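You operate a simulated robot arm through the tools that you are given. There is no shell and no other tool. Be economical: measure what you need, move in short steps, check, and stop when the job is done.

You are at the controls of a simulated robot arm. One attempt, no reset.

Task
Swap the white guide block for the size on the cable's flag.
Fine: switch the machine off first; old block into the open drawer; shut the yellow keeper bar over the new one, then switch on again. Set down upright: what you pick out. Where these are worked on the way, their far stop is far enough and under half their travel is too little: yellow keeper bar.

Only the result counts: the job must be done as asked and must still hold three seconds after the hand-in. Knocking over, shifting, dropping, spilling or breaking anything else fails it.

Robot
A 7-joint arm with a three-finger gripper on a trunk, on a base that drives. Base frame: it is fixed to the floor where the robot stands at the start and does not move with it; the origin is under the middle of the robot, x ahead of it, y to its left, z up. Lengths are in cm, angles in degrees, forces in N, time in s.
With the tool pointing down near the work surface it reaches from about 50 to 94 cm from the robot's upright axis, wherever it stands. Its first joint turns from -166.0 to 166.0 degrees. Places, roughly: blue knob [130, -30, 120]; clear key [130, -40, 130]; direction lever [140, -60, 150]; emergency stop [120, 10, 140]; feed speed knob [130, -50, 130]; green clamp lever [100, 30, 90]; guard latch [110, 0, 100]; left gap knob [120, -10, 120]; machine jog button [120, -20, 130]; machine reset button [110, 0, 130]; machine start button [120, -10, 130]; machine stop button [120, -10, 130]; machine switch [110, 0, 120]; machine zero button [120, -30, 130]; number eight key [130, -40, 130]; number five key [130, -30, 130]. Payload 2.69 kg.
The tool frame sits at the grasp point between the pads (the TCP): z along the fingers, y along the line on which they close. The tips reach 2.9 cm beyond it. Largest opening 12 cm; the body of the gripper starts 7.8 cm behind the TCP.
Orientation is that of the tool frame in the base frame, as a unit quaternion [x, y, z, w]. With the fingers straight down and closing along the base's y, the tool's x points along the base's -x, its y along +y and its z along -z.

Tools
- The arm moves only by the tool step_arm. Its argument "motion" is a list of rows, each a list of 3 entries, a list of its own where there are three numbers: the turn, a rotation vector about the base's x, y, z in degrees, then the shift along the base's x, y, z in cm, then the closure in counts, from 0 (fully open) to 255 (shut). In form: [[[wx, wy, wz], [dx, dy, dz], jaw], ...]. A call has 1 to 12 rows; each row shifts and turns the commanded pose from where the row before left it. Each row takes 0.2 s and may step no farther than 5 cm and 8.6 degrees from the row before; otherwise, or with a gripper value out of range, the whole call is refused. Where a pose cannot be reached the arm comes as near as it can. A force on the tool above 90 N (or 10 N above the force at the start of the call, whichever is more), or a blocked arm, ends the call early, and 0.2 s more pass. Each finger halts on what it meets, pressing with about 35 N; the grip force reading is that of the motor and also rises with nothing between the fingers. The clock runs only during rows and for 0.2 s after the last one: add rows that do not move to give the fingers time. The reply holds the time, the measured pose of the TCP, the force on the tool along the base axes, the opening and the grip force, in the units named above and with some noise, with the torque about the TCP (base axes, N m) and any sound that the robot's microphone picked up.
- Cameras (640 x 400 px; columns grow to the right, rows downward): "scene" is now at [24.86, -1.54, 118.71]; the picture's right is [-0.17, -0.99, 0.00], its down [-0.35, 0.06, -0.93] and it looks along [0.92, -0.16, -0.36] (base axes); focal length 287 px, centre (320, 200). "wrist" rides on the gripper at [6.3, 0, -10.4] in the tool frame; the picture's right is [0.00, 1.00, 0.00], its down [-0.83, 0.00, -0.56] and it looks along [-0.56, 0.00, 0.83] (tool axes); focal length 275 px, centre (320, 200). There is no depth. A picture from a camera that has moved, and an enlarged one, comes with that camera's place and axes in the base frame and with its lens.
- camera(camera): a new picture of that camera. The clock stands still meanwhile.
- raise_lower(by): slides the trunk up (or, below 0, down) by that many cm; the arm and the scene camera ride with it, the base frame stays. It gives what a move gives, with no picture.
- steer(legs): drives the robot by 1 to 6 legs, each [ahead, left, turn to the left] in cm, cm and degrees, along the robot's own axes; the way and the turn of a leg run together, so that a leg with both is an arc; at most 150 cm and 180 degrees a leg. The arm and the cameras ride along, it lands a little off, and it stops where it bumps. It gives what a move gives.
- turn_head(pan, tilt): turns the head with the scene camera to pan (to the left, within 86 degrees either way) and tilt (down, from -29 to 69), counted from straight ahead of the robot. It gives what a move gives.
- close_up(camera, box): a new picture of the part [left, top, right, bottom] of that camera's present view, enlarged. The clock stands still meanwhile.
- finish_job(): hands the job in; it is judged then, once.

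Go step by step. Nothing tells you exact positions but the pictures and the camera data: compare them with the known pose of the tool, close in by small moves and look again before you grip or let go. The budget is 120 turns and 90 pictures, counting those below and the enlarged ones. Unless the task says otherwise, let go and move clear before handing in, and close with one line.

The tools are called after "Emit:" as name(argument=value, ...) on one line, values as JSON. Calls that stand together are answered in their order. step_arm: Moves the arm, as the interface text tells. Its arguments: {"type":"object","properties":{"motion":{"type":"array","items":{"type":"array"}}},"required":["motion"]} The other tools are called the same way: raise_lower (by) slides the trunk up or down; steer (legs) drives the base; turn_head (pan, tilt) turns the head that bears the scene camera; camera (camera) takes a picture; close_up (camera, box) takes an enlarged picture of a part of a camera's view; finish_job () hands the job in.

At the start:

```text
t: 0.0
position: [51.46, -1.03, 99.94]
ee_rot: [-0.001, 1.0, -0.002, -0.001]
force: [-0.4, -0.1, -0.3]
moment: [0.0, 0.03, 0.0]
grip_width: 12.01
grip_force: 0.0
trunk travel left (down, up): [-41.3, 20.0]
robot x, y, heading: [-0.1, 0.14, -0.2]
head pan, tilt: [-9.6, 21.0]
```

scene: 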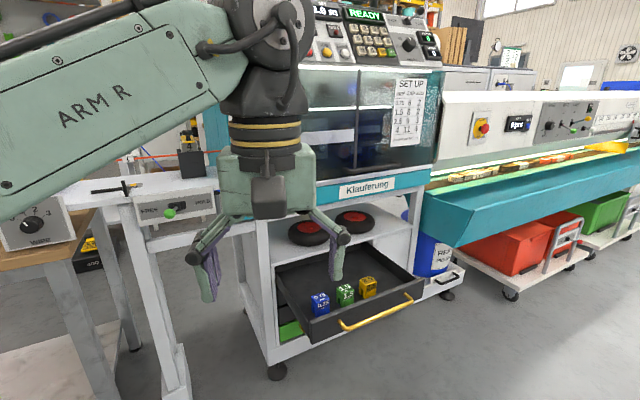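
wrist: 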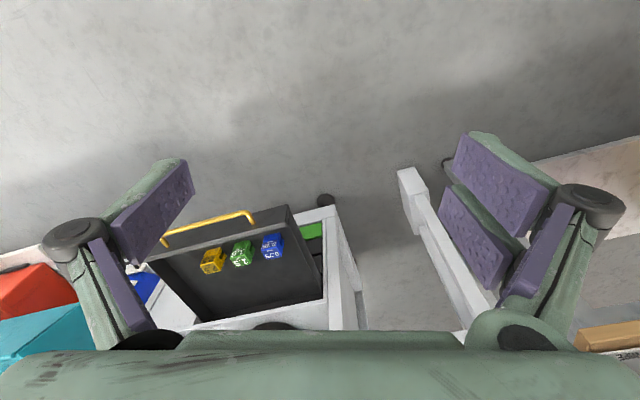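

I see a machine with a control panel, an open drawer with coloured blocks (blue, green, yellow), and the arm in the way of the view. First I look closer at the parts.

Emit:
close_up(camera="scene", box=[240, 200, 480, 350])

Emit:
close_up(camera="scene", box=[290, 0, 450, 100])

Emit:
close_up(camera="scene", box=[0, 100, 240, 250])

Emit:
close_up(camera="scene", box=[300, 60, 460, 200])

```text
2.67 times, centred on (360, 275) of scene
camera zoom: at [24.86, -1.54, 118.71], right [-0.17, -0.99, 0.0], down [-0.35, 0.06, -0.93], along [0.92, -0.16, -0.36], focal length 765 px, centre (213, 0)
```

zoom: 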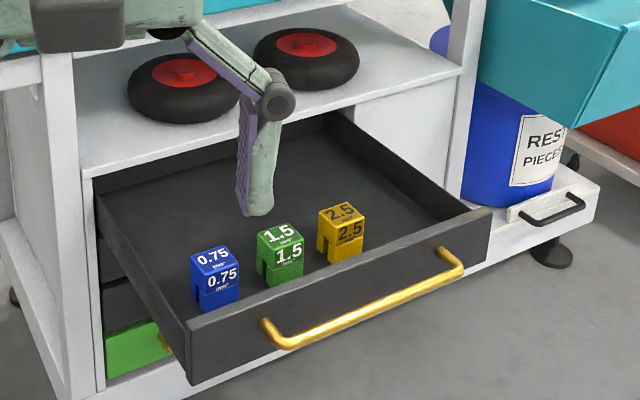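

```text
4.00 times, centred on (370, 50) of scene
camera zoom: at [24.86, -1.54, 118.71], right [-0.17, -0.99, 0.0], down [-0.35, 0.06, -0.93], along [0.92, -0.16, -0.36], focal length 1147 px, centre (120, 800)
```

zoom: 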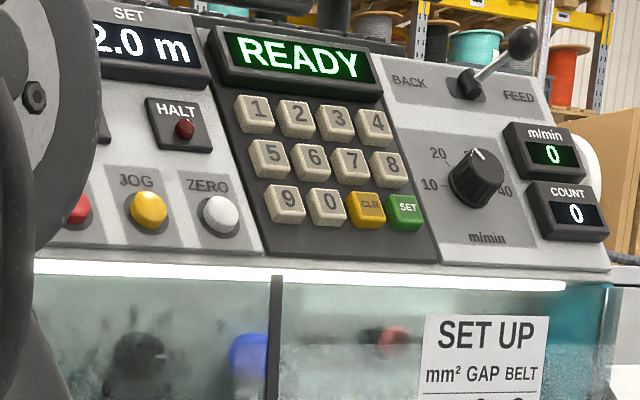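

```text
2.67 times, centred on (120, 175) of scene
camera zoom: at [24.86, -1.54, 118.71], right [-0.17, -0.99, 0.0], down [-0.35, 0.06, -0.93], along [0.92, -0.16, -0.36], focal length 765 px, centre (853, 267)
```

zoom: 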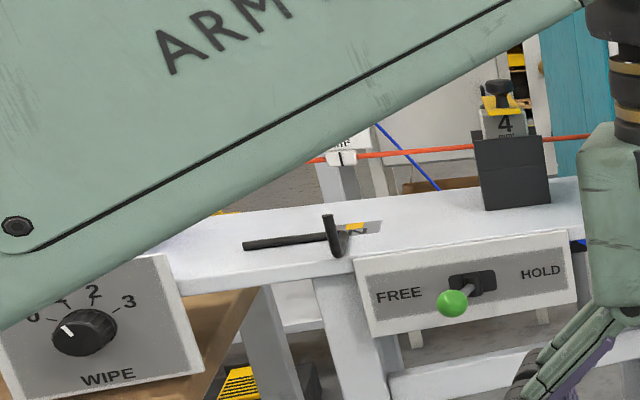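

```text
2.86 times, centred on (380, 130) of scene
camera zoom: at [24.86, -1.54, 118.71], right [-0.17, -0.99, 0.0], down [-0.35, 0.06, -0.93], along [0.92, -0.16, -0.36], focal length 819 px, centre (149, 400)
```

zoom: 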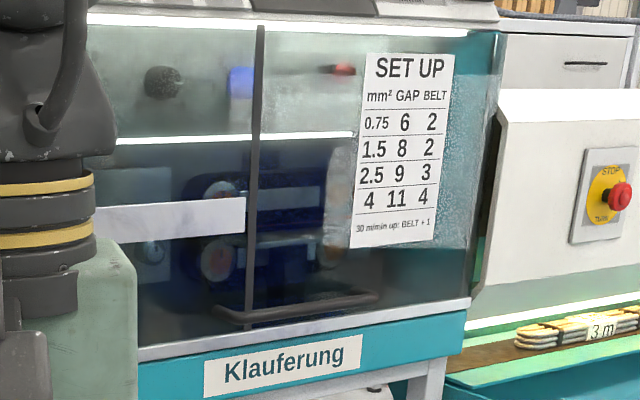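

The white block marked "4" stands on the post under a yellow keeper at the left; the flag is partly hidden. I move the arm right to clear the view.

Emit:
step_arm(motion=[[[0, 0, 0], [0, -5, 0], 0], [[0, 0, 0], [0, -5, 0], 0], [[0, 0, 0], [0, -5, 0], 0], [[0, 0, 0], [0, -5, 0], 0], [[0, 0, 0], [0, -5, 0], 0], [[0, 0, 0], [0, -5, 0], 0], [[0, 0, 0], [0, -5, 0], 0], [[0, 0, 0], [0, -5, 0], 0]])

Emit:
turn_head(pan=20, tilt=15)

Emit:
camera(camera="scene")

```text
t: 1.8
position: [51.21, -41.04, 98.05]
ee_rot: [0.0, 1.0, -0.002, 0.001]
force: [-0.1, 0.5, -0.1]
moment: [-0.01, 0.06, 0.02]
grip_width: 12.0
grip_force: 0.2
out of reach, approached as far as the arm can: row 4, 5, 6, 8
trunk travel left (down, up): [-41.3, 20.0]
robot x, y, heading: [0.23, -0.11, 0.0]
head pan, tilt: [-9.6, 21.0]
```

```text
t: 2.7
position: [51.18, -41.08, 98.08]
ee_rot: [0.0, 1.0, -0.003, 0.0]
force: [0.1, 0.4, 0.0]
moment: [-0.02, -0.01, 0.01]
grip_width: 12.0
grip_force: 0.0
trunk travel left (down, up): [-41.3, 20.0]
robot x, y, heading: [-0.04, 0.11, 0.1]
head pan, tilt: [20.0, 15.0]
```

```text
83 pictures are left
camera scene: at [24.47, 3.2, 119.69], right [0.34, -0.94, 0.0], down [-0.24, -0.09, -0.97], along [0.91, 0.33, -0.26], focal length 287 px, centre (320, 200)
```

scene: 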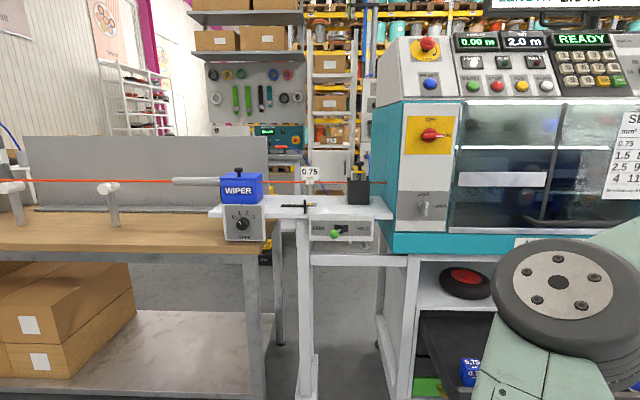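

Emit:
close_up(camera="scene", box=[200, 140, 400, 265])

Emit:
close_up(camera="scene", box=[300, 150, 396, 210])

Emit:
close_up(camera="scene", box=[380, 20, 620, 240])

```text
3.20 times, centred on (300, 202) of scene
camera zoom: at [24.47, 3.2, 119.69], right [0.34, -0.94, 0.0], down [-0.24, -0.09, -0.97], along [0.91, 0.33, -0.26], focal length 918 px, centre (384, 192)
```

zoom: 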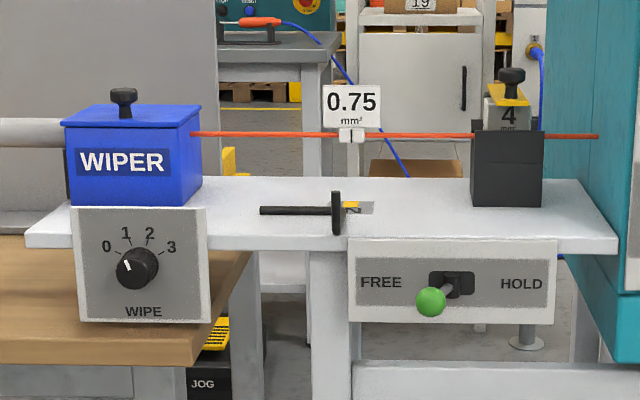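

```text
6.67 times, centred on (348, 180) of scene
camera zoom: at [24.47, 3.2, 119.69], right [0.34, -0.94, 0.0], down [-0.24, -0.09, -0.97], along [0.91, 0.33, -0.26], focal length 1912 px, centre (133, 333)
```

zoom: 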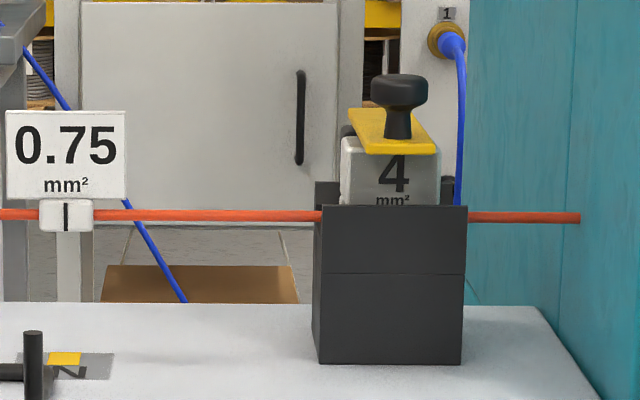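

```text
1.82 times, centred on (500, 130) of scene
camera zoom: at [24.47, 3.2, 119.69], right [0.34, -0.94, 0.0], down [-0.24, -0.09, -0.97], along [0.91, 0.33, -0.26], focal length 521 px, centre (-7, 327)
```

zoom: 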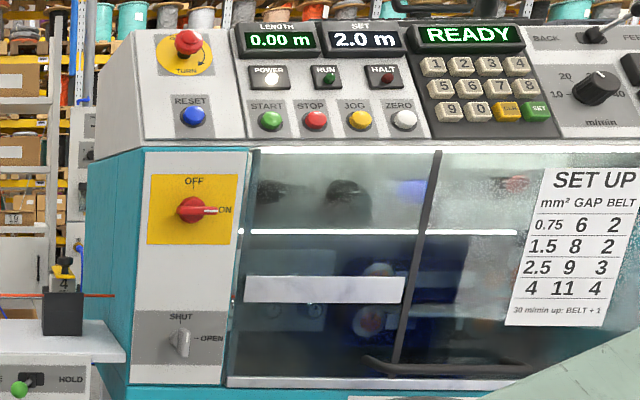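

The flag reads 0.75, so the blue 0.75 block is needed. The machine is yawed about 20°, so I drive nearer and turn to face it squarely, then look again for triangulation.

Emit:
steer(legs=[[18, 0, 0], [0, 0, 20]])

Emit:
turn_head(pan=12, tilt=30)

Emit:
camera(camera="scene")

```text
t: 5.4
position: [80.5, -21.09, 98.02]
ee_rot: [-0.173, 0.985, -0.003, 0.001]
force: [-0.4, -0.5, 0.4]
moment: [0.02, -0.01, 0.01]
grip_width: 11.99
grip_force: 0.1
trunk travel left (down, up): [-41.3, 20.0]
robot x, y, heading: [18.12, 0.28, 20.2]
head pan, tilt: [20.0, 15.0]
```

```text
t: 6.2
position: [80.41, -21.09, 98.15]
ee_rot: [-0.173, 0.985, -0.002, 0.0]
force: [0.5, 0.4, -0.3]
moment: [0.03, 0.02, 0.0]
grip_width: 12.0
grip_force: 0.0
trunk travel left (down, up): [-41.3, 20.0]
robot x, y, heading: [18.71, 0.0, 19.8]
head pan, tilt: [12.0, 30.0]
```

```text
79 pictures are left
camera scene: at [40.82, 10.1, 117.27], right [0.53, -0.85, 0.0], down [-0.42, -0.26, -0.87], along [0.73, 0.46, -0.5], focal length 287 px, centre (320, 200)
```

scene: 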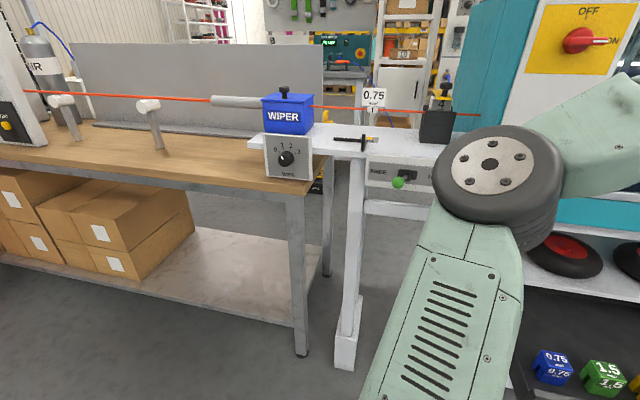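

I raise the trunk for a vertical baseline and look again.

Emit:
raise_lower(by=20)

Emit:
turn_head(pan=5, tilt=35)

Emit:
camera(camera="scene")

Emit:
camera(camera="wrist")

```text
t: 8.3
position: [80.55, -21.27, 118.07]
ee_rot: [-0.173, 0.985, -0.002, 0.0]
force: [0.3, -0.3, 0.0]
moment: [0.02, -0.02, 0.01]
grip_width: 12.02
grip_force: 0.1
trunk travel left (down, up): [-61.3, 0.0]
robot x, y, heading: [18.53, -0.26, 19.8]
head pan, tilt: [12.0, 30.0]
```

```text
t: 9.0
position: [80.41, -21.13, 118.03]
ee_rot: [-0.174, 0.985, -0.003, 0.0]
force: [0.7, 0.4, -0.3]
moment: [0.01, -0.03, 0.01]
grip_width: 12.01
grip_force: 0.1
trunk travel left (down, up): [-61.3, 0.0]
robot x, y, heading: [18.19, 0.08, 19.8]
head pan, tilt: [5.0, 35.0]
```

```text
78 pictures are left
camera scene: at [41.13, 9.03, 136.46], right [0.42, -0.91, 0.0], down [-0.52, -0.24, -0.82], along [0.74, 0.35, -0.57], focal length 287 px, centre (320, 200)
```

scene: 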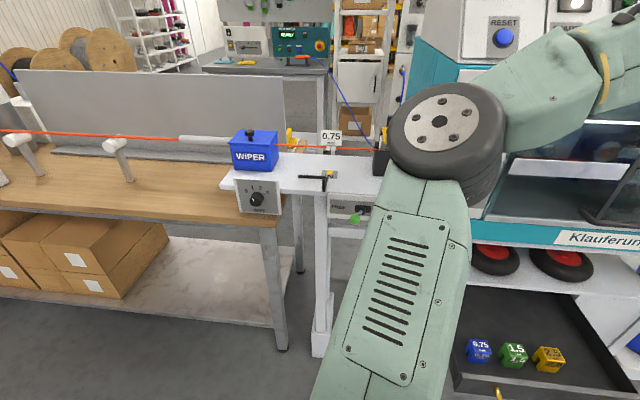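

```text
77 pictures are left
camera wrist: at [74.63, -23.15, 128.54], right [-0.34, 0.94, -0.01], down [0.78, 0.29, 0.56], along [0.52, 0.19, -0.83], focal length 275 px, centre (320, 200)
```

wrist: 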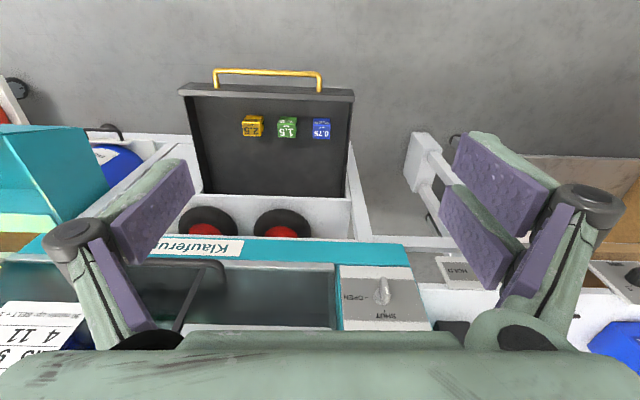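

Triangulation puts the switch hub near (110, 3, 117), facing the robot at a 20° yaw. I turn the tool to horizontal and stand it off in front of the switch.

Emit:
step_arm(motion=[[[2.78, -7.7, 0], [0.5, 1.5, 0], 0], [[2.78, -7.7, 0], [0.5, 1.5, 0], 0], [[2.78, -7.7, 0], [0.5, 1.5, 0], 0], [[2.78, -7.7, 0], [0.5, 1.5, 0], 0], [[2.78, -7.7, 0], [0.5, 1.5, 0], 0], [[2.78, -7.7, 0], [0.5, 1.5, 0], 0], [[2.78, -7.7, 0], [0.5, 1.5, 0], 0], [[2.78, -7.7, 0], [0.5, 1.5, 0], 0], [[2.78, -7.7, 0], [0.5, 1.5, 0], 0], [[2.78, -7.7, 0], [0.5, 1.5, 0], 0], [[2.78, -7.7, 0], [0.5, 1.5, 0], 0]])

Emit:
camera(camera="wrist")

Emit:
camera(camera="scene")

```text
t: 11.4
position: [86.12, -4.58, 118.03]
ee_rot: [-0.12, 0.696, 0.119, 0.698]
force: [-0.3, -0.6, 0.4]
moment: [0.01, -0.02, -0.03]
grip_width: 12.02
grip_force: 0.0
trunk travel left (down, up): [-61.3, 0.0]
robot x, y, heading: [18.33, -0.1, 19.9]
head pan, tilt: [5.0, 35.0]
```

```text
76 pictures are left
camera wrist: at [76.32, -8.0, 111.76], right [-0.33, 0.94, -0.01], down [-0.53, -0.18, 0.83], along [0.78, 0.28, 0.56], focal length 275 px, centre (320, 200)
```

wrist: 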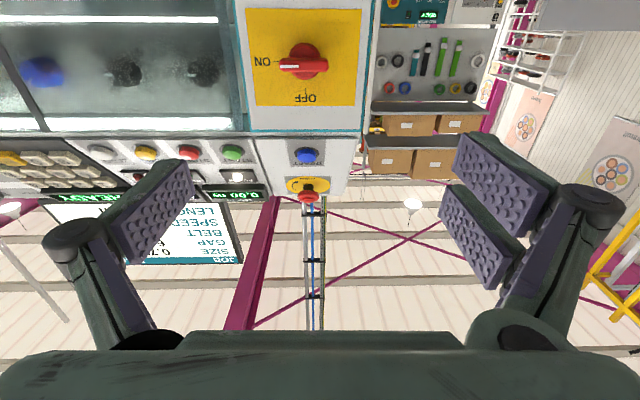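

```text
75 pictures are left
camera scene: at [41.14, 9.04, 136.46], right [0.42, -0.91, 0.0], down [-0.52, -0.24, -0.82], along [0.74, 0.35, -0.57], focal length 287 px, centre (320, 200)
```

scene: 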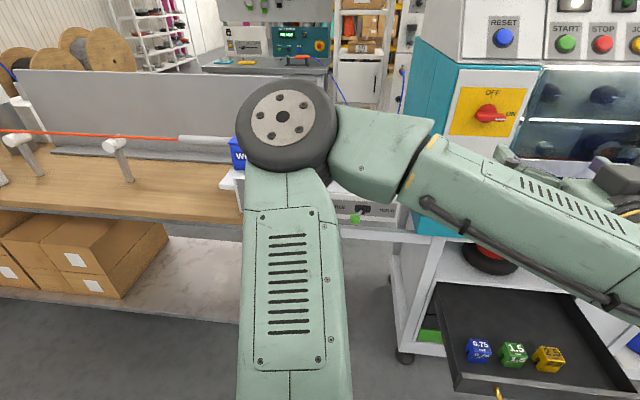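

Emit:
close_up(camera="wrist", box=[240, 10, 368, 90])

Emit:
close_up(camera="scene", box=[448, 80, 544, 140])

```text
5.00 times, centred on (304, 50) of wrist
camera zoom: at [76.32, -8.0, 111.76], right [-0.33, 0.94, -0.01], down [-0.53, -0.18, 0.83], along [0.78, 0.28, 0.56], focal length 1376 px, centre (400, 950)
```

zoom: 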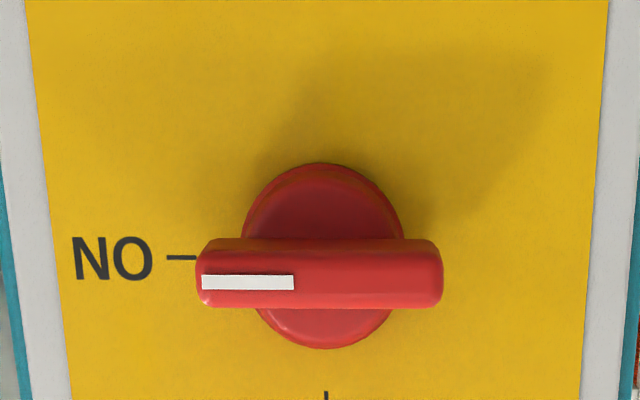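

```text
6.67 times, centred on (496, 110) of scene
camera zoom: at [41.14, 9.04, 136.46], right [0.42, -0.91, 0.0], down [-0.52, -0.24, -0.82], along [0.74, 0.35, -0.57], focal length 1912 px, centre (-853, 800)
```

zoom: 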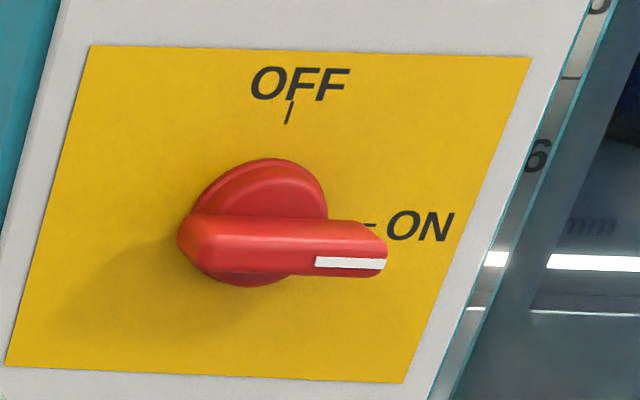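

The switch is a bar knob about 5.5 cm long, its front at about (108.7, 1.6, 116.7). I roll the tool 90° so the fingers close vertically and move to a standoff.

Emit:
step_arm(motion=[[[7.7, 2.78, 0], [1.28, 0.28, -0.12], 0], [[7.7, 2.78, 0], [1.28, 0.28, -0.12], 0], [[7.7, 2.78, 0], [1.28, 0.28, -0.12], 0], [[7.7, 2.78, 0], [1.28, 0.28, -0.12], 0], [[7.7, 2.78, 0], [1.28, 0.28, -0.12], 0], [[7.7, 2.78, 0], [1.28, 0.28, -0.12], 0], [[7.7, 2.78, 0], [1.28, 0.28, -0.12], 0], [[7.7, 2.78, 0], [1.28, 0.28, -0.12], 0], [[7.7, 2.78, 0], [1.28, 0.28, -0.12], 0], [[7.7, 2.78, 0], [1.28, 0.28, -0.12], 0], [[7.7, 2.78, 0], [1.28, 0.28, -0.12], 0]])

Emit:
camera(camera="wrist")

Emit:
camera(camera="scene")

```text
t: 13.8
position: [100.14, -1.63, 116.6]
ee_rot: [0.407, 0.58, 0.578, 0.405]
force: [-0.2, 0.0, 0.6]
moment: [-0.02, 0.03, 0.04]
grip_width: 11.99
grip_force: 0.1
trunk travel left (down, up): [-61.3, 0.0]
robot x, y, heading: [18.43, -0.05, 19.8]
head pan, tilt: [5.0, 35.0]
```

```text
72 pictures are left
camera wrist: at [88.33, 0.93, 116.77], right [0.0, 0.0, 1.0], down [-0.24, -0.97, 0.01], along [0.97, -0.24, 0.0], focal length 275 px, centre (320, 200)
```

wrist: 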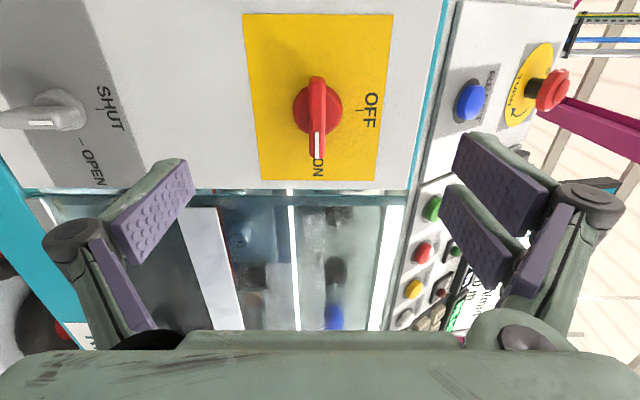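

```text
71 pictures are left
camera scene: at [41.15, 9.03, 136.46], right [0.42, -0.91, 0.0], down [-0.52, -0.24, -0.82], along [0.74, 0.35, -0.57], focal length 287 px, centre (320, 200)
```

scene: 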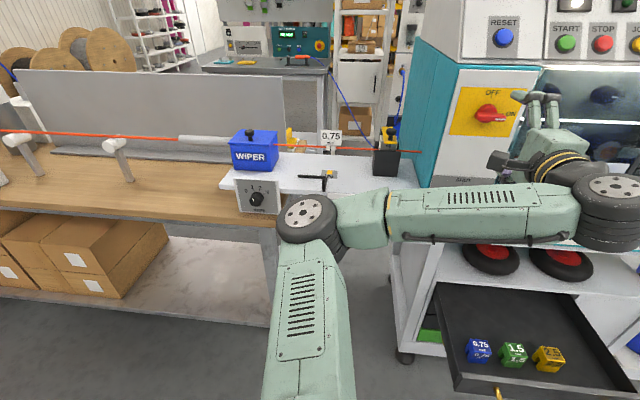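

Alignment agrees with the estimate. I advance and close on the bar.

Emit:
step_arm(motion=[[[0, 0, 0], [2.6, 0.95, 0.05], 0], [[0, 0, 0], [2.6, 0.95, 0.05], 0], [[0, 0, 0], [1.3, 0.5, 0], 0], [[0, 0, 0], [1.2, 0.5, 0], 0], [[0, 0, 0], [0, 0, 0], 150], [[0, 0, 0], [0, 0, 0], 200], [[0, 0, 0], [0, 0, 0], 240], [[0, 0, 0], [0, 0, 0], 240], [[0, 0, 0], [0, 0, 0], 240], [[0, 0, 0], [0, 0, 0], 240]])

Emit:
camera(camera="wrist")

```text
t: 16.0
position: [107.69, 1.17, 116.76]
ee_rot: [0.409, 0.58, 0.576, 0.406]
force: [-9.7, -4.1, -5.5]
moment: [-0.07, 0.49, -0.08]
grip_width: 2.39
grip_force: 3.5
trunk travel left (down, up): [-61.3, 0.0]
robot x, y, heading: [17.86, -0.06, 19.9]
head pan, tilt: [5.0, 35.0]
```

```text
70 pictures are left
camera wrist: at [95.89, 3.74, 116.9], right [0.0, 0.01, 1.0], down [-0.24, -0.97, 0.01], along [0.97, -0.24, 0.0], focal length 275 px, centre (320, 200)
```

wrist: 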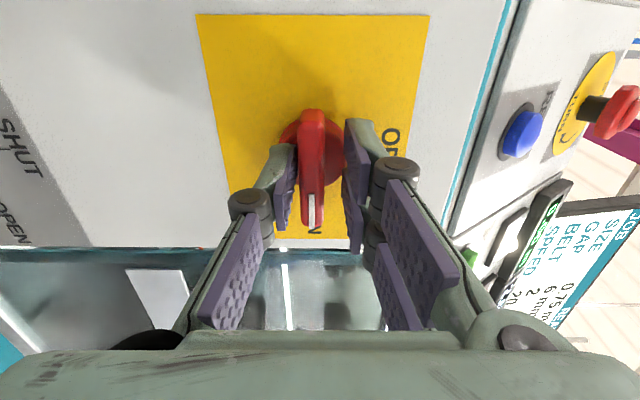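

Emit:
step_arm(motion=[[[0, 0, 0], [-0.4, -0.15, -0.2], 245], [[0, 0, 0], [0, 0, 0], 255], [[0, 0, 0], [0, 0, 0], 255], [[0, 0, 0], [0, 0, 0], 255]])

Emit:
close_up(camera="wrist", box=[160, 50, 480, 250])

```text
t: 17.0
position: [107.61, 1.3, 116.41]
ee_rot: [0.407, 0.581, 0.576, 0.405]
force: [4.0, 3.8, -10.6]
moment: [-0.04, 0.32, 0.37]
grip_width: 1.19
grip_force: 38.7
trunk travel left (down, up): [-61.3, 0.0]
robot x, y, heading: [18.0, 0.27, 20.0]
head pan, tilt: [5.0, 35.0]
```

```text
2.00 times, centred on (320, 150) of wrist
camera zoom: at [95.69, 3.75, 116.56], right [0.01, 0.01, 1.0], down [-0.24, -0.97, 0.01], along [0.97, -0.24, -0.01], focal length 551 px, centre (320, 300)
```

zoom: 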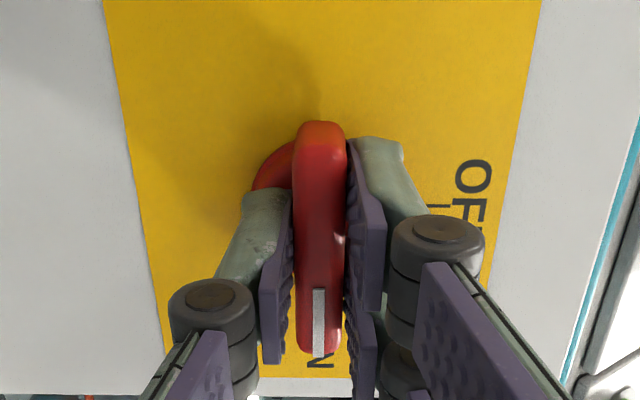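

Gripped. Now I turn it 90° counter-clockwise to OFF.

Emit:
step_arm(motion=[[[-7.7, -2.78, 0], [0, 0, 0], 255], [[-7.7, -2.78, 0], [0, 0, 0], 255], [[-7.7, -2.78, 0], [0, 0, 0], 255], [[-7.7, -2.78, 0], [0, 0, 0], 255], [[-7.7, -2.78, 0], [0, 0, 0], 255], [[-7.7, -2.78, 0], [0, 0, 0], 255], [[-7.7, -2.78, 0], [0, 0, 0], 255], [[-7.7, -2.78, 0], [0, 0, 0], 255], [[-7.7, -2.78, 0], [0, 0, 0], 255], [[-7.7, -2.78, 0], [0, 0, 0], 255], [[-7.7, -2.78, 0], [0, 0, 0], 255]])

Emit:
camera(camera="wrist")

```text
t: 19.4
position: [107.59, 1.18, 116.27]
ee_rot: [-0.12, 0.698, 0.119, 0.696]
force: [2.3, -5.2, -21.4]
moment: [-0.38, 1.28, -0.43]
grip_width: 1.2
grip_force: 39.2
trunk travel left (down, up): [-61.3, 0.0]
robot x, y, heading: [18.24, 0.11, 19.9]
head pan, tilt: [5.0, 35.0]
```

```text
68 pictures are left
camera wrist: at [97.86, -2.31, 110.09], right [-0.33, 0.94, -0.01], down [-0.52, -0.18, 0.83], along [0.79, 0.28, 0.55], focal length 275 px, centre (320, 200)
```

wrist: 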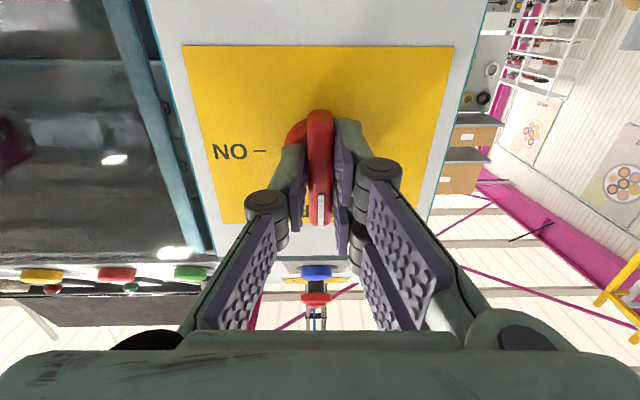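

The switch points to OFF and the machine lights are dark. I release and retreat.

Emit:
step_arm(motion=[[[0, 0, 0], [0, 0, 0.0], 180], [[0, 0, 0], [0, 0, 0], 120], [[0, 0, 0], [0, 0, 0], 60], [[0, 0, 0], [-3.8, -1.37, 0], 0], [[0, 0, 0], [-3.8, -1.37, 0], 0], [[0, 0, 0], [-3.8, -1.37, 0], 0], [[0, 0, 0], [-3.8, -1.37, 0], 0]])

Emit:
turn_head(pan=5, tilt=25)

Emit:
camera(camera="scene")

```text
t: 21.0
position: [92.03, -4.11, 116.6]
ee_rot: [-0.12, 0.697, 0.118, 0.697]
force: [-0.2, -0.1, -1.1]
moment: [0.03, -0.02, 0.02]
grip_width: 11.96
grip_force: 0.1
trunk travel left (down, up): [-61.3, 0.0]
robot x, y, heading: [18.89, 0.04, 19.8]
head pan, tilt: [5.0, 35.0]
```

```text
t: 21.7
position: [92.23, -4.07, 116.6]
ee_rot: [-0.121, 0.696, 0.12, 0.697]
force: [0.1, 0.0, 0.1]
moment: [0.01, -0.04, 0.03]
grip_width: 11.98
grip_force: 0.1
trunk travel left (down, up): [-61.3, 0.0]
robot x, y, heading: [18.2, -0.13, 19.8]
head pan, tilt: [5.0, 25.0]
```

```text
67 pictures are left
camera scene: at [41.5, 9.2, 138.03], right [0.42, -0.91, 0.0], down [-0.38, -0.18, -0.91], along [0.82, 0.38, -0.42], focal length 287 px, centre (320, 200)
```

scene: 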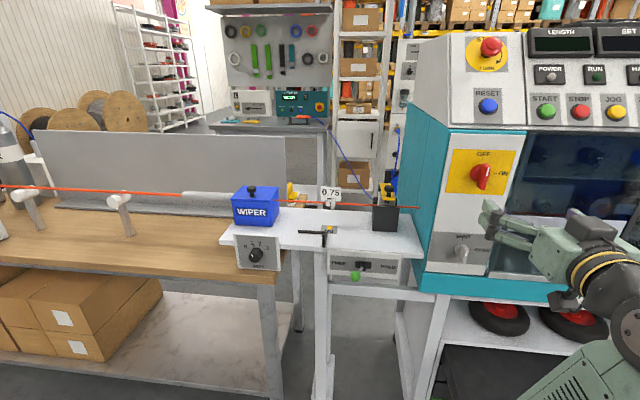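

Switched off. Next I look closely at the holder.

Emit:
close_up(camera="scene", box=[344, 165, 440, 225])

Emit:
close_up(camera="scene", box=[220, 165, 430, 296])

```text
6.67 times, centred on (392, 195) of scene
camera zoom: at [41.5, 9.2, 138.03], right [0.42, -0.91, 0.0], down [-0.38, -0.18, -0.91], along [0.82, 0.38, -0.42], focal length 1912 px, centre (-160, 233)
```

zoom: 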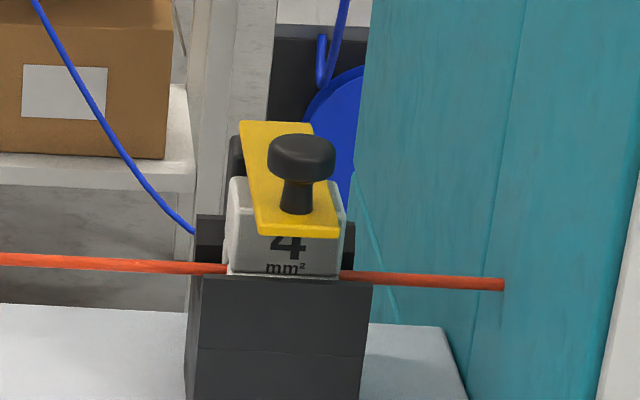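

```text
3.05 times, centred on (325, 230) of scene
camera zoom: at [41.5, 9.2, 138.03], right [0.42, -0.91, 0.0], down [-0.38, -0.18, -0.91], along [0.82, 0.38, -0.42], focal length 874 px, centre (305, 107)
```

zoom: 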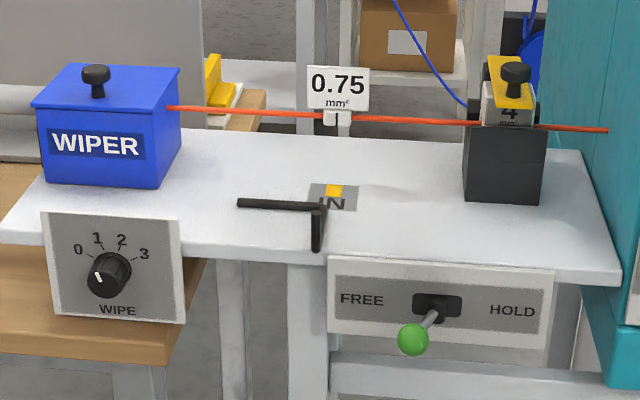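

The holder's top front edge triangulates to about (118, 23, 101), so I need to be closer. I turn the tool down again while drawing back, then drive 18 cm ahead.

Emit:
step_arm(motion=[[[-2.78, 7.7, 0], [-1.2, 0.2, 0.4], 0], [[-2.78, 7.7, 0], [-1.2, 0.2, 0.4], 0], [[-2.78, 7.7, 0], [-1.2, 0.2, 0.4], 0], [[-2.78, 7.7, 0], [-1.2, 0.2, 0.4], 0], [[-2.78, 7.7, 0], [-1.2, 0.2, 0.4], 0], [[-2.78, 7.7, 0], [-1.2, 0.2, 0.4], 0], [[-2.78, 7.7, 0], [-1.2, 0.2, 0.4], 0], [[-2.78, 7.7, 0], [-1.2, 0.2, 0.4], 0], [[-2.78, 7.7, 0], [-1.2, 0.2, 0.4], 0], [[-2.78, 7.7, 0], [-1.2, 0.2, 0.4], 0], [[-2.78, 7.7, 0], [-1.2, 0.2, 0.4], 0]])

Emit:
steer(legs=[[18, 0, 0]])

Emit:
step_arm(motion=[[[0, 0, 0], [-1.5, 4, 0.5], 0], [[0, 0, 0], [-1, 4, 0.5], 0], [[0, 0, 0], [0, 4, 0.5], 0], [[0, 0, 0], [1, 4, 0.5], 0], [[0, 0, 0], [1, 4, 0.5], 0], [[0, 0, 0], [1, 3, 0.5], 0]])

Emit:
camera(camera="wrist")

```text
t: 24.2
position: [79.47, -4.64, 115.52]
ee_rot: [-0.168, 0.982, 0.082, -0.004]
force: [1.2, -0.6, 0.3]
moment: [0.01, -0.03, 0.03]
grip_width: 11.99
grip_force: 0.1
out of reach, approached as far as the arm can: row 11
trunk travel left (down, up): [-61.3, 0.0]
robot x, y, heading: [18.64, -0.25, 20.0]
head pan, tilt: [5.0, 25.0]
stopped in row 11: the arm was blocked; the commanded pose is now the measured one
```

```text
t: 25.7
position: [96.47, 1.54, 115.52]
ee_rot: [-0.167, 0.983, 0.081, -0.004]
force: [-0.1, -0.6, 0.2]
moment: [-0.03, 0.0, 0.02]
grip_width: 12.02
grip_force: 0.1
trunk travel left (down, up): [-61.3, 0.0]
robot x, y, heading: [35.39, 6.79, 19.9]
head pan, tilt: [5.0, 25.0]
```

```text
t: 27.1
position: [96.76, 24.59, 118.68]
ee_rot: [-0.167, 0.983, 0.081, -0.003]
force: [0.9, -0.5, 0.8]
moment: [-0.02, 0.01, -0.02]
grip_width: 12.0
grip_force: 0.0
trunk travel left (down, up): [-61.3, 0.0]
robot x, y, heading: [35.37, 6.26, 19.8]
head pan, tilt: [5.0, 25.0]
```

```text
64 pictures are left
camera wrist: at [91.24, 21.0, 128.79], right [-0.33, 0.93, 0.16], down [0.8, 0.19, 0.57], along [0.5, 0.32, -0.81], focal length 275 px, centre (320, 200)
```

wrist: 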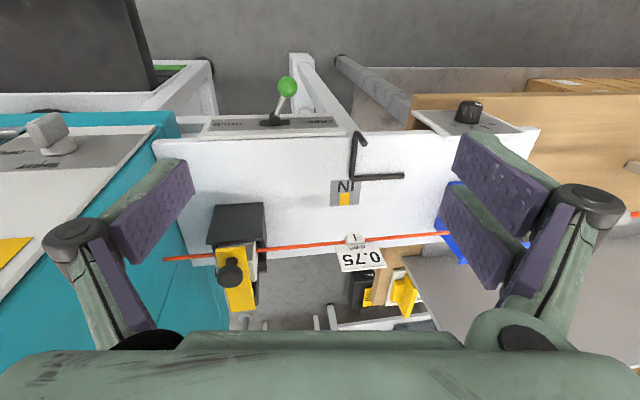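

The tool is tilted ~9°; I straighten it and take an enlarged look at the holder.

Emit:
step_arm(motion=[[[-4.5, -0.95, 0], [1, -3, 0], 0], [[-4.5, -0.95, 0], [1, -3, 0], 0]])

Emit:
camera(camera="wrist")

Emit:
close_up(camera="wrist", box=[184, 200, 344, 300])

Emit:
camera(camera="scene")

```text
t: 27.7
position: [98.76, 18.4, 118.72]
ee_rot: [-0.168, 0.986, 0.001, 0.0]
force: [0.8, -0.6, 0.7]
moment: [0.0, 0.01, 0.0]
grip_width: 11.98
grip_force: 0.2
trunk travel left (down, up): [-61.3, 0.0]
robot x, y, heading: [35.58, 6.18, 20.0]
head pan, tilt: [5.0, 25.0]
```

```text
63 pictures are left
camera wrist: at [92.87, 16.41, 129.11], right [-0.33, 0.94, 0.0], down [0.78, 0.28, 0.56], along [0.52, 0.19, -0.83], focal length 275 px, centre (320, 200)
```

wrist: 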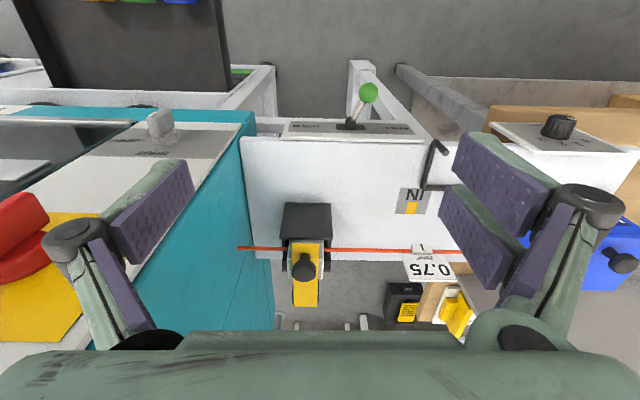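

```text
4.00 times, centred on (264, 250) of wrist
camera zoom: at [92.87, 16.41, 129.11], right [-0.33, 0.94, 0.0], down [0.78, 0.28, 0.56], along [0.52, 0.19, -0.83], focal length 1101 px, centre (544, 0)
```

zoom: 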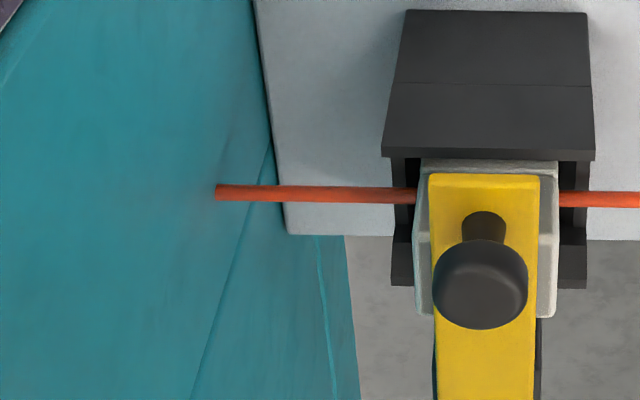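

```text
61 pictures are left
camera scene: at [58.56, 15.36, 138.04], right [0.42, -0.91, 0.0], down [-0.38, -0.18, -0.91], along [0.82, 0.38, -0.42], focal length 287 px, centre (320, 200)
```

scene: 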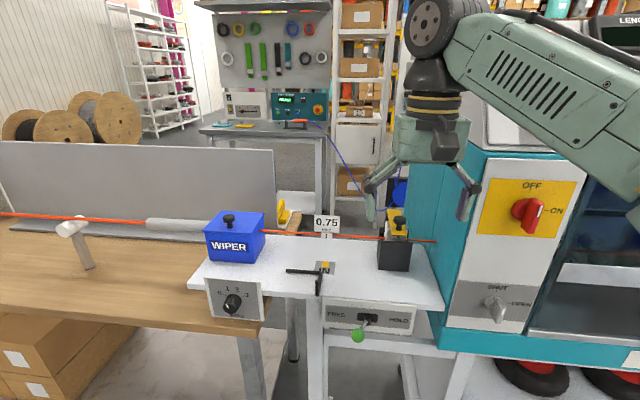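

Emit:
close_up(camera="scene", box=[360, 200, 440, 250])

Emit:
close_up(camera="wrist", box=[264, 250, 344, 330])

```text
8.00 times, centred on (400, 225) of scene
camera zoom: at [58.56, 15.36, 138.04], right [0.42, -0.91, 0.0], down [-0.38, -0.18, -0.91], along [0.82, 0.38, -0.42], focal length 2294 px, centre (-320, 0)
```

zoom: 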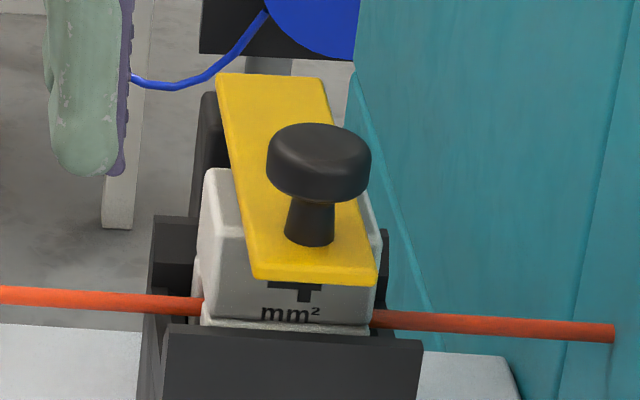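

```text
5.00 times, centred on (304, 290) of wrist
camera zoom: at [92.87, 16.41, 129.11], right [-0.33, 0.94, 0.0], down [0.78, 0.28, 0.56], along [0.52, 0.19, -0.83], focal length 1376 px, centre (400, -250)
```

zoom: 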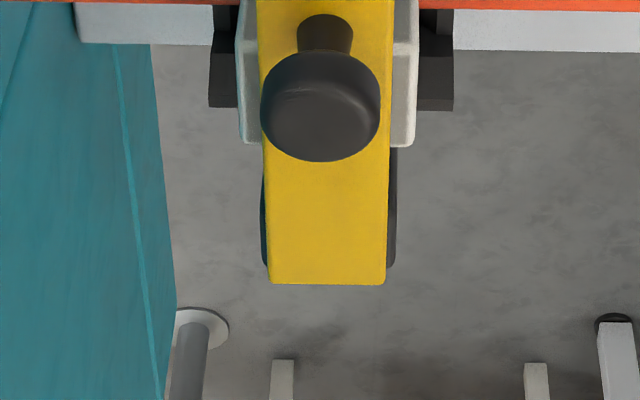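

The keeper looks like a bar hinged at its back between two lugs, with a knob at its front, about (116, 22.7, 107.5). I'll take the knob with the tool horizontal and swing it up and back, so first I turn the tool horizontal at a standoff.

Emit:
step_arm(motion=[[[2.78, -7.7, 0], [0.3, 0, 0], 100], [[2.78, -7.7, 0], [0.3, 0, 0], 100], [[2.78, -7.7, 0], [0.3, 0, 0], 100], [[2.78, -7.7, 0], [0.3, 0, 0], 100], [[2.78, -7.7, 0], [0.3, 0, 0], 100], [[2.78, -7.7, 0], [0.3, 0, -1.5], 100], [[2.78, -7.7, 0], [0.3, 0, -1.5], 100], [[2.78, -7.7, 0], [0.3, 0, -2], 100], [[2.78, -7.7, 0], [0.3, 0, -2], 100], [[2.78, -7.7, 0], [0.3, 0, -2], 100], [[2.78, -7.7, 0], [0.3, 0.1, -2], 100]])

Emit:
camera(camera="wrist")

Emit:
camera(camera="scene")

```text
t: 30.1
position: [105.47, 18.01, 108.64]
ee_rot: [-0.118, 0.696, 0.125, 0.697]
force: [-1.0, -0.3, 0.4]
moment: [0.0, 0.02, 0.01]
grip_width: 7.28
grip_force: 0.0
out of reach, approached as far as the arm can: row 10, 11
trunk travel left (down, up): [-61.3, 0.0]
robot x, y, heading: [35.51, 5.83, 20.0]
head pan, tilt: [5.0, 25.0]
```

```text
58 pictures are left
camera wrist: at [95.78, 14.68, 102.32], right [-0.34, 0.94, 0.0], down [-0.52, -0.19, 0.83], along [0.78, 0.28, 0.56], focal length 275 px, centre (320, 200)
```

wrist: 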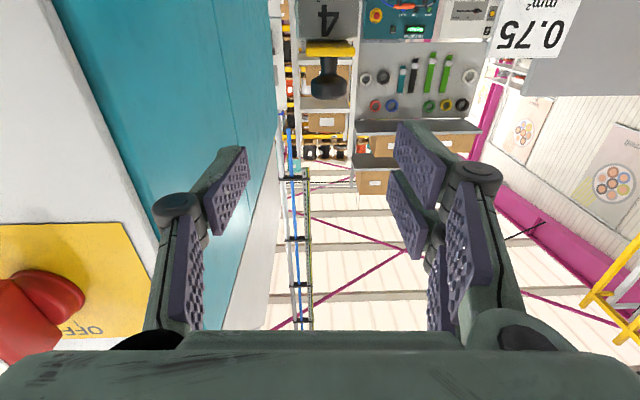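

```text
57 pictures are left
camera scene: at [58.58, 15.4, 138.05], right [0.42, -0.91, 0.0], down [-0.38, -0.18, -0.91], along [0.82, 0.38, -0.42], focal length 287 px, centre (320, 200)
```

scene: 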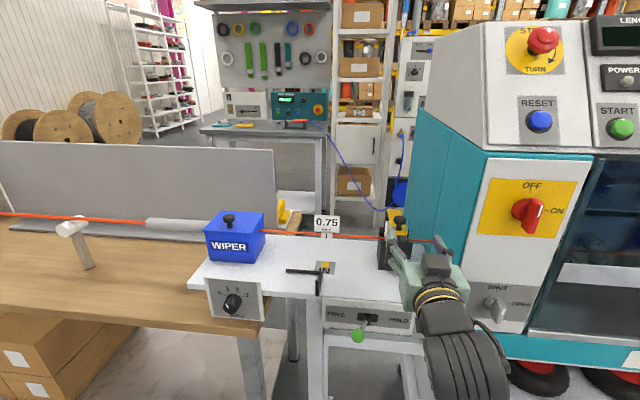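

Knob head is at about (116, 22.4, 106.9). The arm cannot reach lower this close in, so I lower the trunk 2 cm instead and then advance.

Emit:
raise_lower(by=-2)

Emit:
step_arm(motion=[[[0, 0, 0], [2.5, 1.5, 0], 130], [[0, 0, 0], [2.4, 0.9, 0], 130], [[0, 0, 0], [2.4, 0.85, 0], 130]])

Emit:
camera(camera="wrist")

Emit:
close_up(camera="scene", box=[352, 200, 448, 260])

```text
t: 30.8
position: [105.47, 18.16, 106.63]
ee_rot: [-0.119, 0.697, 0.126, 0.696]
force: [0.7, 0.5, -0.4]
moment: [0.0, 0.01, -0.01]
grip_width: 7.29
grip_force: 0.1
trunk travel left (down, up): [-59.3, 2.0]
robot x, y, heading: [35.73, 5.78, 20.1]
head pan, tilt: [5.0, 25.0]
```

```text
t: 31.6
position: [112.83, 21.37, 106.63]
ee_rot: [-0.12, 0.697, 0.127, 0.696]
force: [-0.6, -0.2, -0.3]
moment: [0.01, 0.01, 0.01]
grip_width: 5.86
grip_force: 0.0
trunk travel left (down, up): [-59.3, 2.0]
robot x, y, heading: [35.4, 5.76, 20.1]
head pan, tilt: [5.0, 25.0]
```

```text
56 pictures are left
camera wrist: at [103.05, 18.0, 100.36], right [-0.34, 0.94, 0.01], down [-0.52, -0.19, 0.83], along [0.78, 0.28, 0.56], focal length 275 px, centre (320, 200)
```

wrist: 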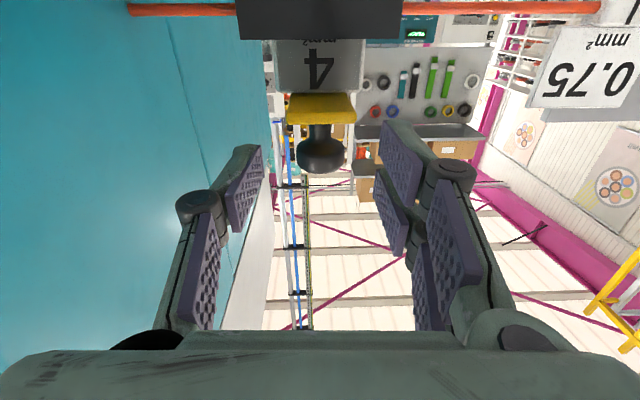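

```text
6.67 times, centred on (400, 230) of scene
camera zoom: at [58.58, 15.38, 136.03], right [0.42, -0.91, 0.0], down [-0.38, -0.18, -0.91], along [0.82, 0.38, -0.42], focal length 1912 px, centre (-213, 0)
```

zoom: 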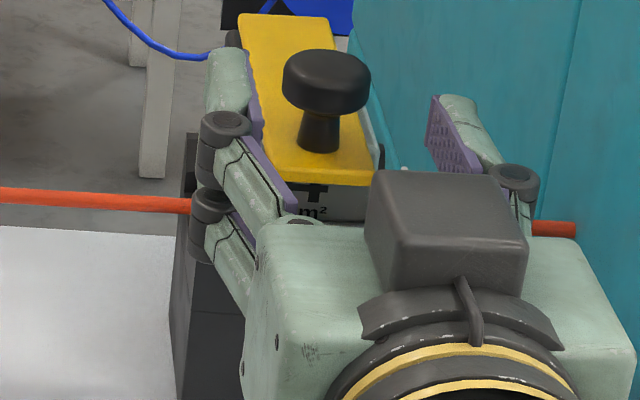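

Well lined up. Advance onto the knob and close.

Emit:
step_arm(motion=[[[0, 0, 0], [1.6, 0.6, 0.1], 130], [[0, 0, 0], [1.5, 0.6, 0.1], 130], [[0, 0, 0], [0, 0, 0], 180], [[0, 0, 0], [0, 0, 0], 230], [[0, 0, 0], [0, 0, 0], 255], [[0, 0, 0], [0, 0, 0], 255]])

Emit:
close_up(camera="scene", box=[352, 200, 448, 260])

```text
t: 33.0
position: [115.89, 22.54, 107.0]
ee_rot: [-0.12, 0.697, 0.127, 0.696]
force: [2.8, 0.3, 1.4]
moment: [-0.05, -0.08, 0.01]
grip_width: 2.67
grip_force: 30.5
trunk travel left (down, up): [-59.3, 2.0]
robot x, y, heading: [35.65, 6.09, 20.0]
head pan, tilt: [5.0, 25.0]
```

```text
6.67 times, centred on (400, 230) of scene
camera zoom: at [58.59, 15.37, 136.04], right [0.42, -0.91, 0.0], down [-0.38, -0.18, -0.91], along [0.82, 0.38, -0.42], focal length 1912 px, centre (-213, 0)
```

zoom: 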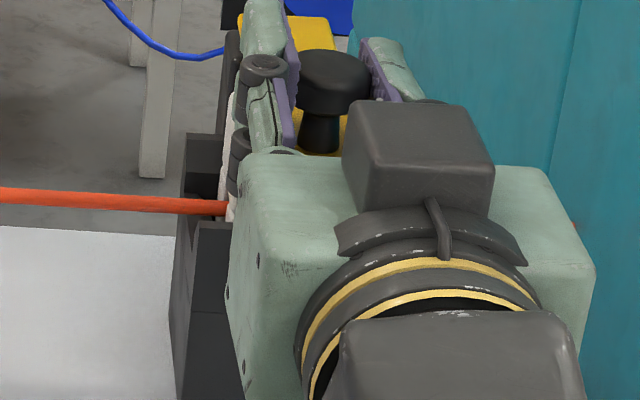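

Gripped. A small first lift about the supposed rear hinge, to feel whether it moves that way.

Emit:
step_arm(motion=[[[-0.85, 2.35, 0], [0.12, 0.04, 0.3], 255], [[-0.85, 2.35, 0], [0.12, 0.04, 0.3], 255], [[-0.85, 2.35, 0], [0.15, 0.05, 0.3], 255]])

Emit:
close_up(camera="wrist", box=[200, 0, 440, 150])

```text
t: 33.8
position: [116.23, 22.68, 108.0]
ee_rot: [-0.127, 0.739, 0.117, 0.651]
force: [10.1, 5.1, 16.4]
moment: [0.98, -1.9, -0.18]
grip_width: 2.65
grip_force: 45.0
trunk travel left (down, up): [-59.3, 2.0]
robot x, y, heading: [35.57, 6.01, 20.2]
head pan, tilt: [5.0, 25.0]
```

```text
2.67 times, centred on (320, 75) of wrist
camera zoom: at [105.82, 19.0, 103.06], right [-0.34, 0.94, 0.0], down [-0.42, -0.16, 0.89], along [0.84, 0.3, 0.45], focal length 734 px, centre (320, 533)
```

zoom: 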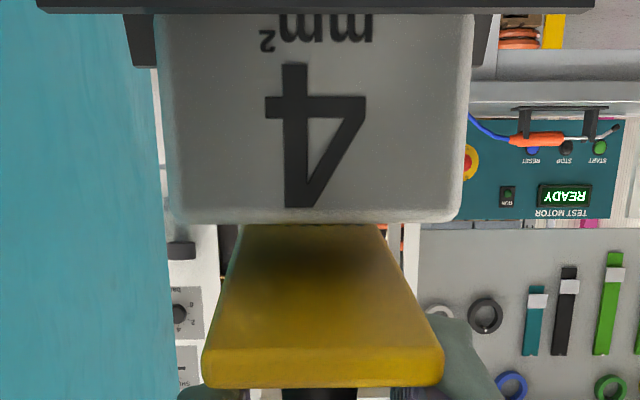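

The bar lifts — it is hinged at the back. I continue the arc.

Emit:
step_arm(motion=[[[-2.7, 7.53, 0], [0.56, 0.2, 0.85], 255], [[-2.7, 7.53, 0], [0.67, 0.24, 0.75], 255], [[-2.7, 7.53, 0], [0.76, 0.28, 0.65], 255]])

Emit:
close_up(camera="scene", box=[352, 180, 448, 240])

```text
t: 34.6
position: [117.76, 23.09, 110.71]
ee_rot: [-0.145, 0.856, 0.088, 0.487]
force: [-18.3, -6.2, 28.3]
moment: [1.2, -0.94, -0.03]
grip_width: 2.69
grip_force: 44.9
trunk travel left (down, up): [-59.3, 2.0]
robot x, y, heading: [35.42, 6.4, 20.0]
head pan, tilt: [5.0, 25.0]
```

```text
6.67 times, centred on (400, 210) of scene
camera zoom: at [58.08, 15.22, 136.16], right [0.42, -0.91, 0.0], down [-0.38, -0.18, -0.91], along [0.82, 0.38, -0.42], focal length 1912 px, centre (-213, 133)
```

zoom: 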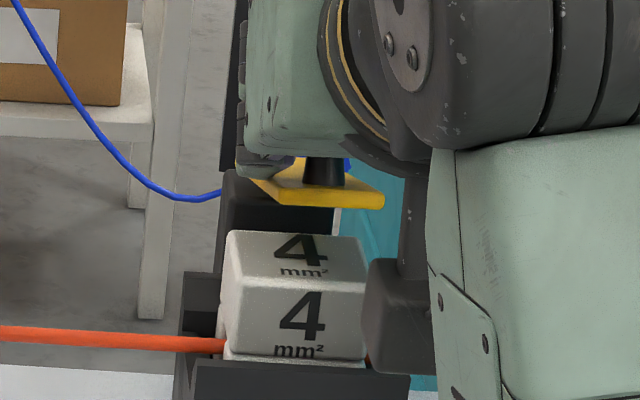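

The arc's true centre is a bit farther back and higher; I correct the path and continue.

Emit:
step_arm(motion=[[[-2.7, 7.53, 0], [0.23, 0.08, 1.18], 255], [[-2.7, 7.53, 0], [0.84, 0.3, 0.6], 255], [[-2.7, 7.53, 0], [0.9, 0.33, 0.48], 255], [[-2.7, 7.53, 0], [0.96, 0.35, 0.33], 255]])

Emit:
close_up(camera="scene", box=[352, 170, 448, 230])

```text
t: 35.6
position: [120.93, 24.22, 113.08]
ee_rot: [-0.161, 0.959, 0.042, 0.229]
force: [-4.0, -7.4, 29.0]
moment: [0.89, -0.83, -0.43]
grip_width: 2.63
grip_force: 45.2
trunk travel left (down, up): [-59.3, 2.0]
robot x, y, heading: [35.72, 5.98, 19.9]
head pan, tilt: [5.0, 25.0]
```

```text
6.67 times, centred on (400, 200) of scene
camera zoom: at [58.23, 15.22, 136.13], right [0.42, -0.91, 0.0], down [-0.38, -0.18, -0.91], along [0.82, 0.38, -0.42], focal length 1912 px, centre (-213, 200)
```

zoom: 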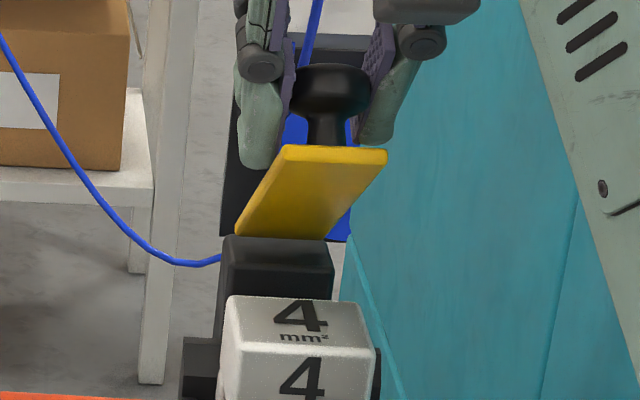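

Emit:
step_arm(motion=[[[-2.7, 7.53, 0], [1.0, 0.36, 0.2], 255], [[-2.7, 7.53, 0], [1.0, 0.36, 0.04], 255], [[-2.7, 7.53, 0], [1.0, 0.36, -0.11], 255], [[-2.7, 7.53, 0], [0.98, 0.36, -0.26], 255]])

Emit:
close_up(camera="scene", box=[352, 170, 448, 230])

```text
t: 36.6
position: [121.45, 25.24, 111.14]
ee_rot: [-0.172, 0.985, 0.006, 0.028]
force: [-0.7, -0.7, 1.5]
moment: [0.09, -0.02, 0.05]
grip_width: 0.0
grip_force: 29.2
out of reach, approached as far as the arm can: row 3, 4
trunk travel left (down, up): [-59.3, 2.0]
robot x, y, heading: [35.52, 5.97, 20.0]
head pan, tilt: [5.0, 25.0]
```

```text
6.67 times, centred on (400, 200) of scene
camera zoom: at [58.47, 15.22, 136.04], right [0.42, -0.91, 0.0], down [-0.38, -0.18, -0.91], along [0.82, 0.38, -0.42], focal length 1912 px, centre (-213, 200)
```

zoom: 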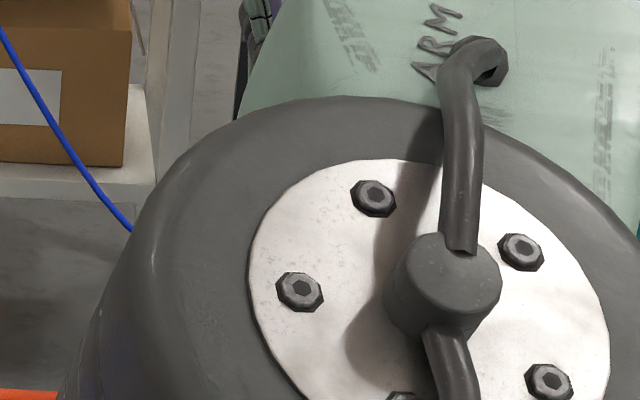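

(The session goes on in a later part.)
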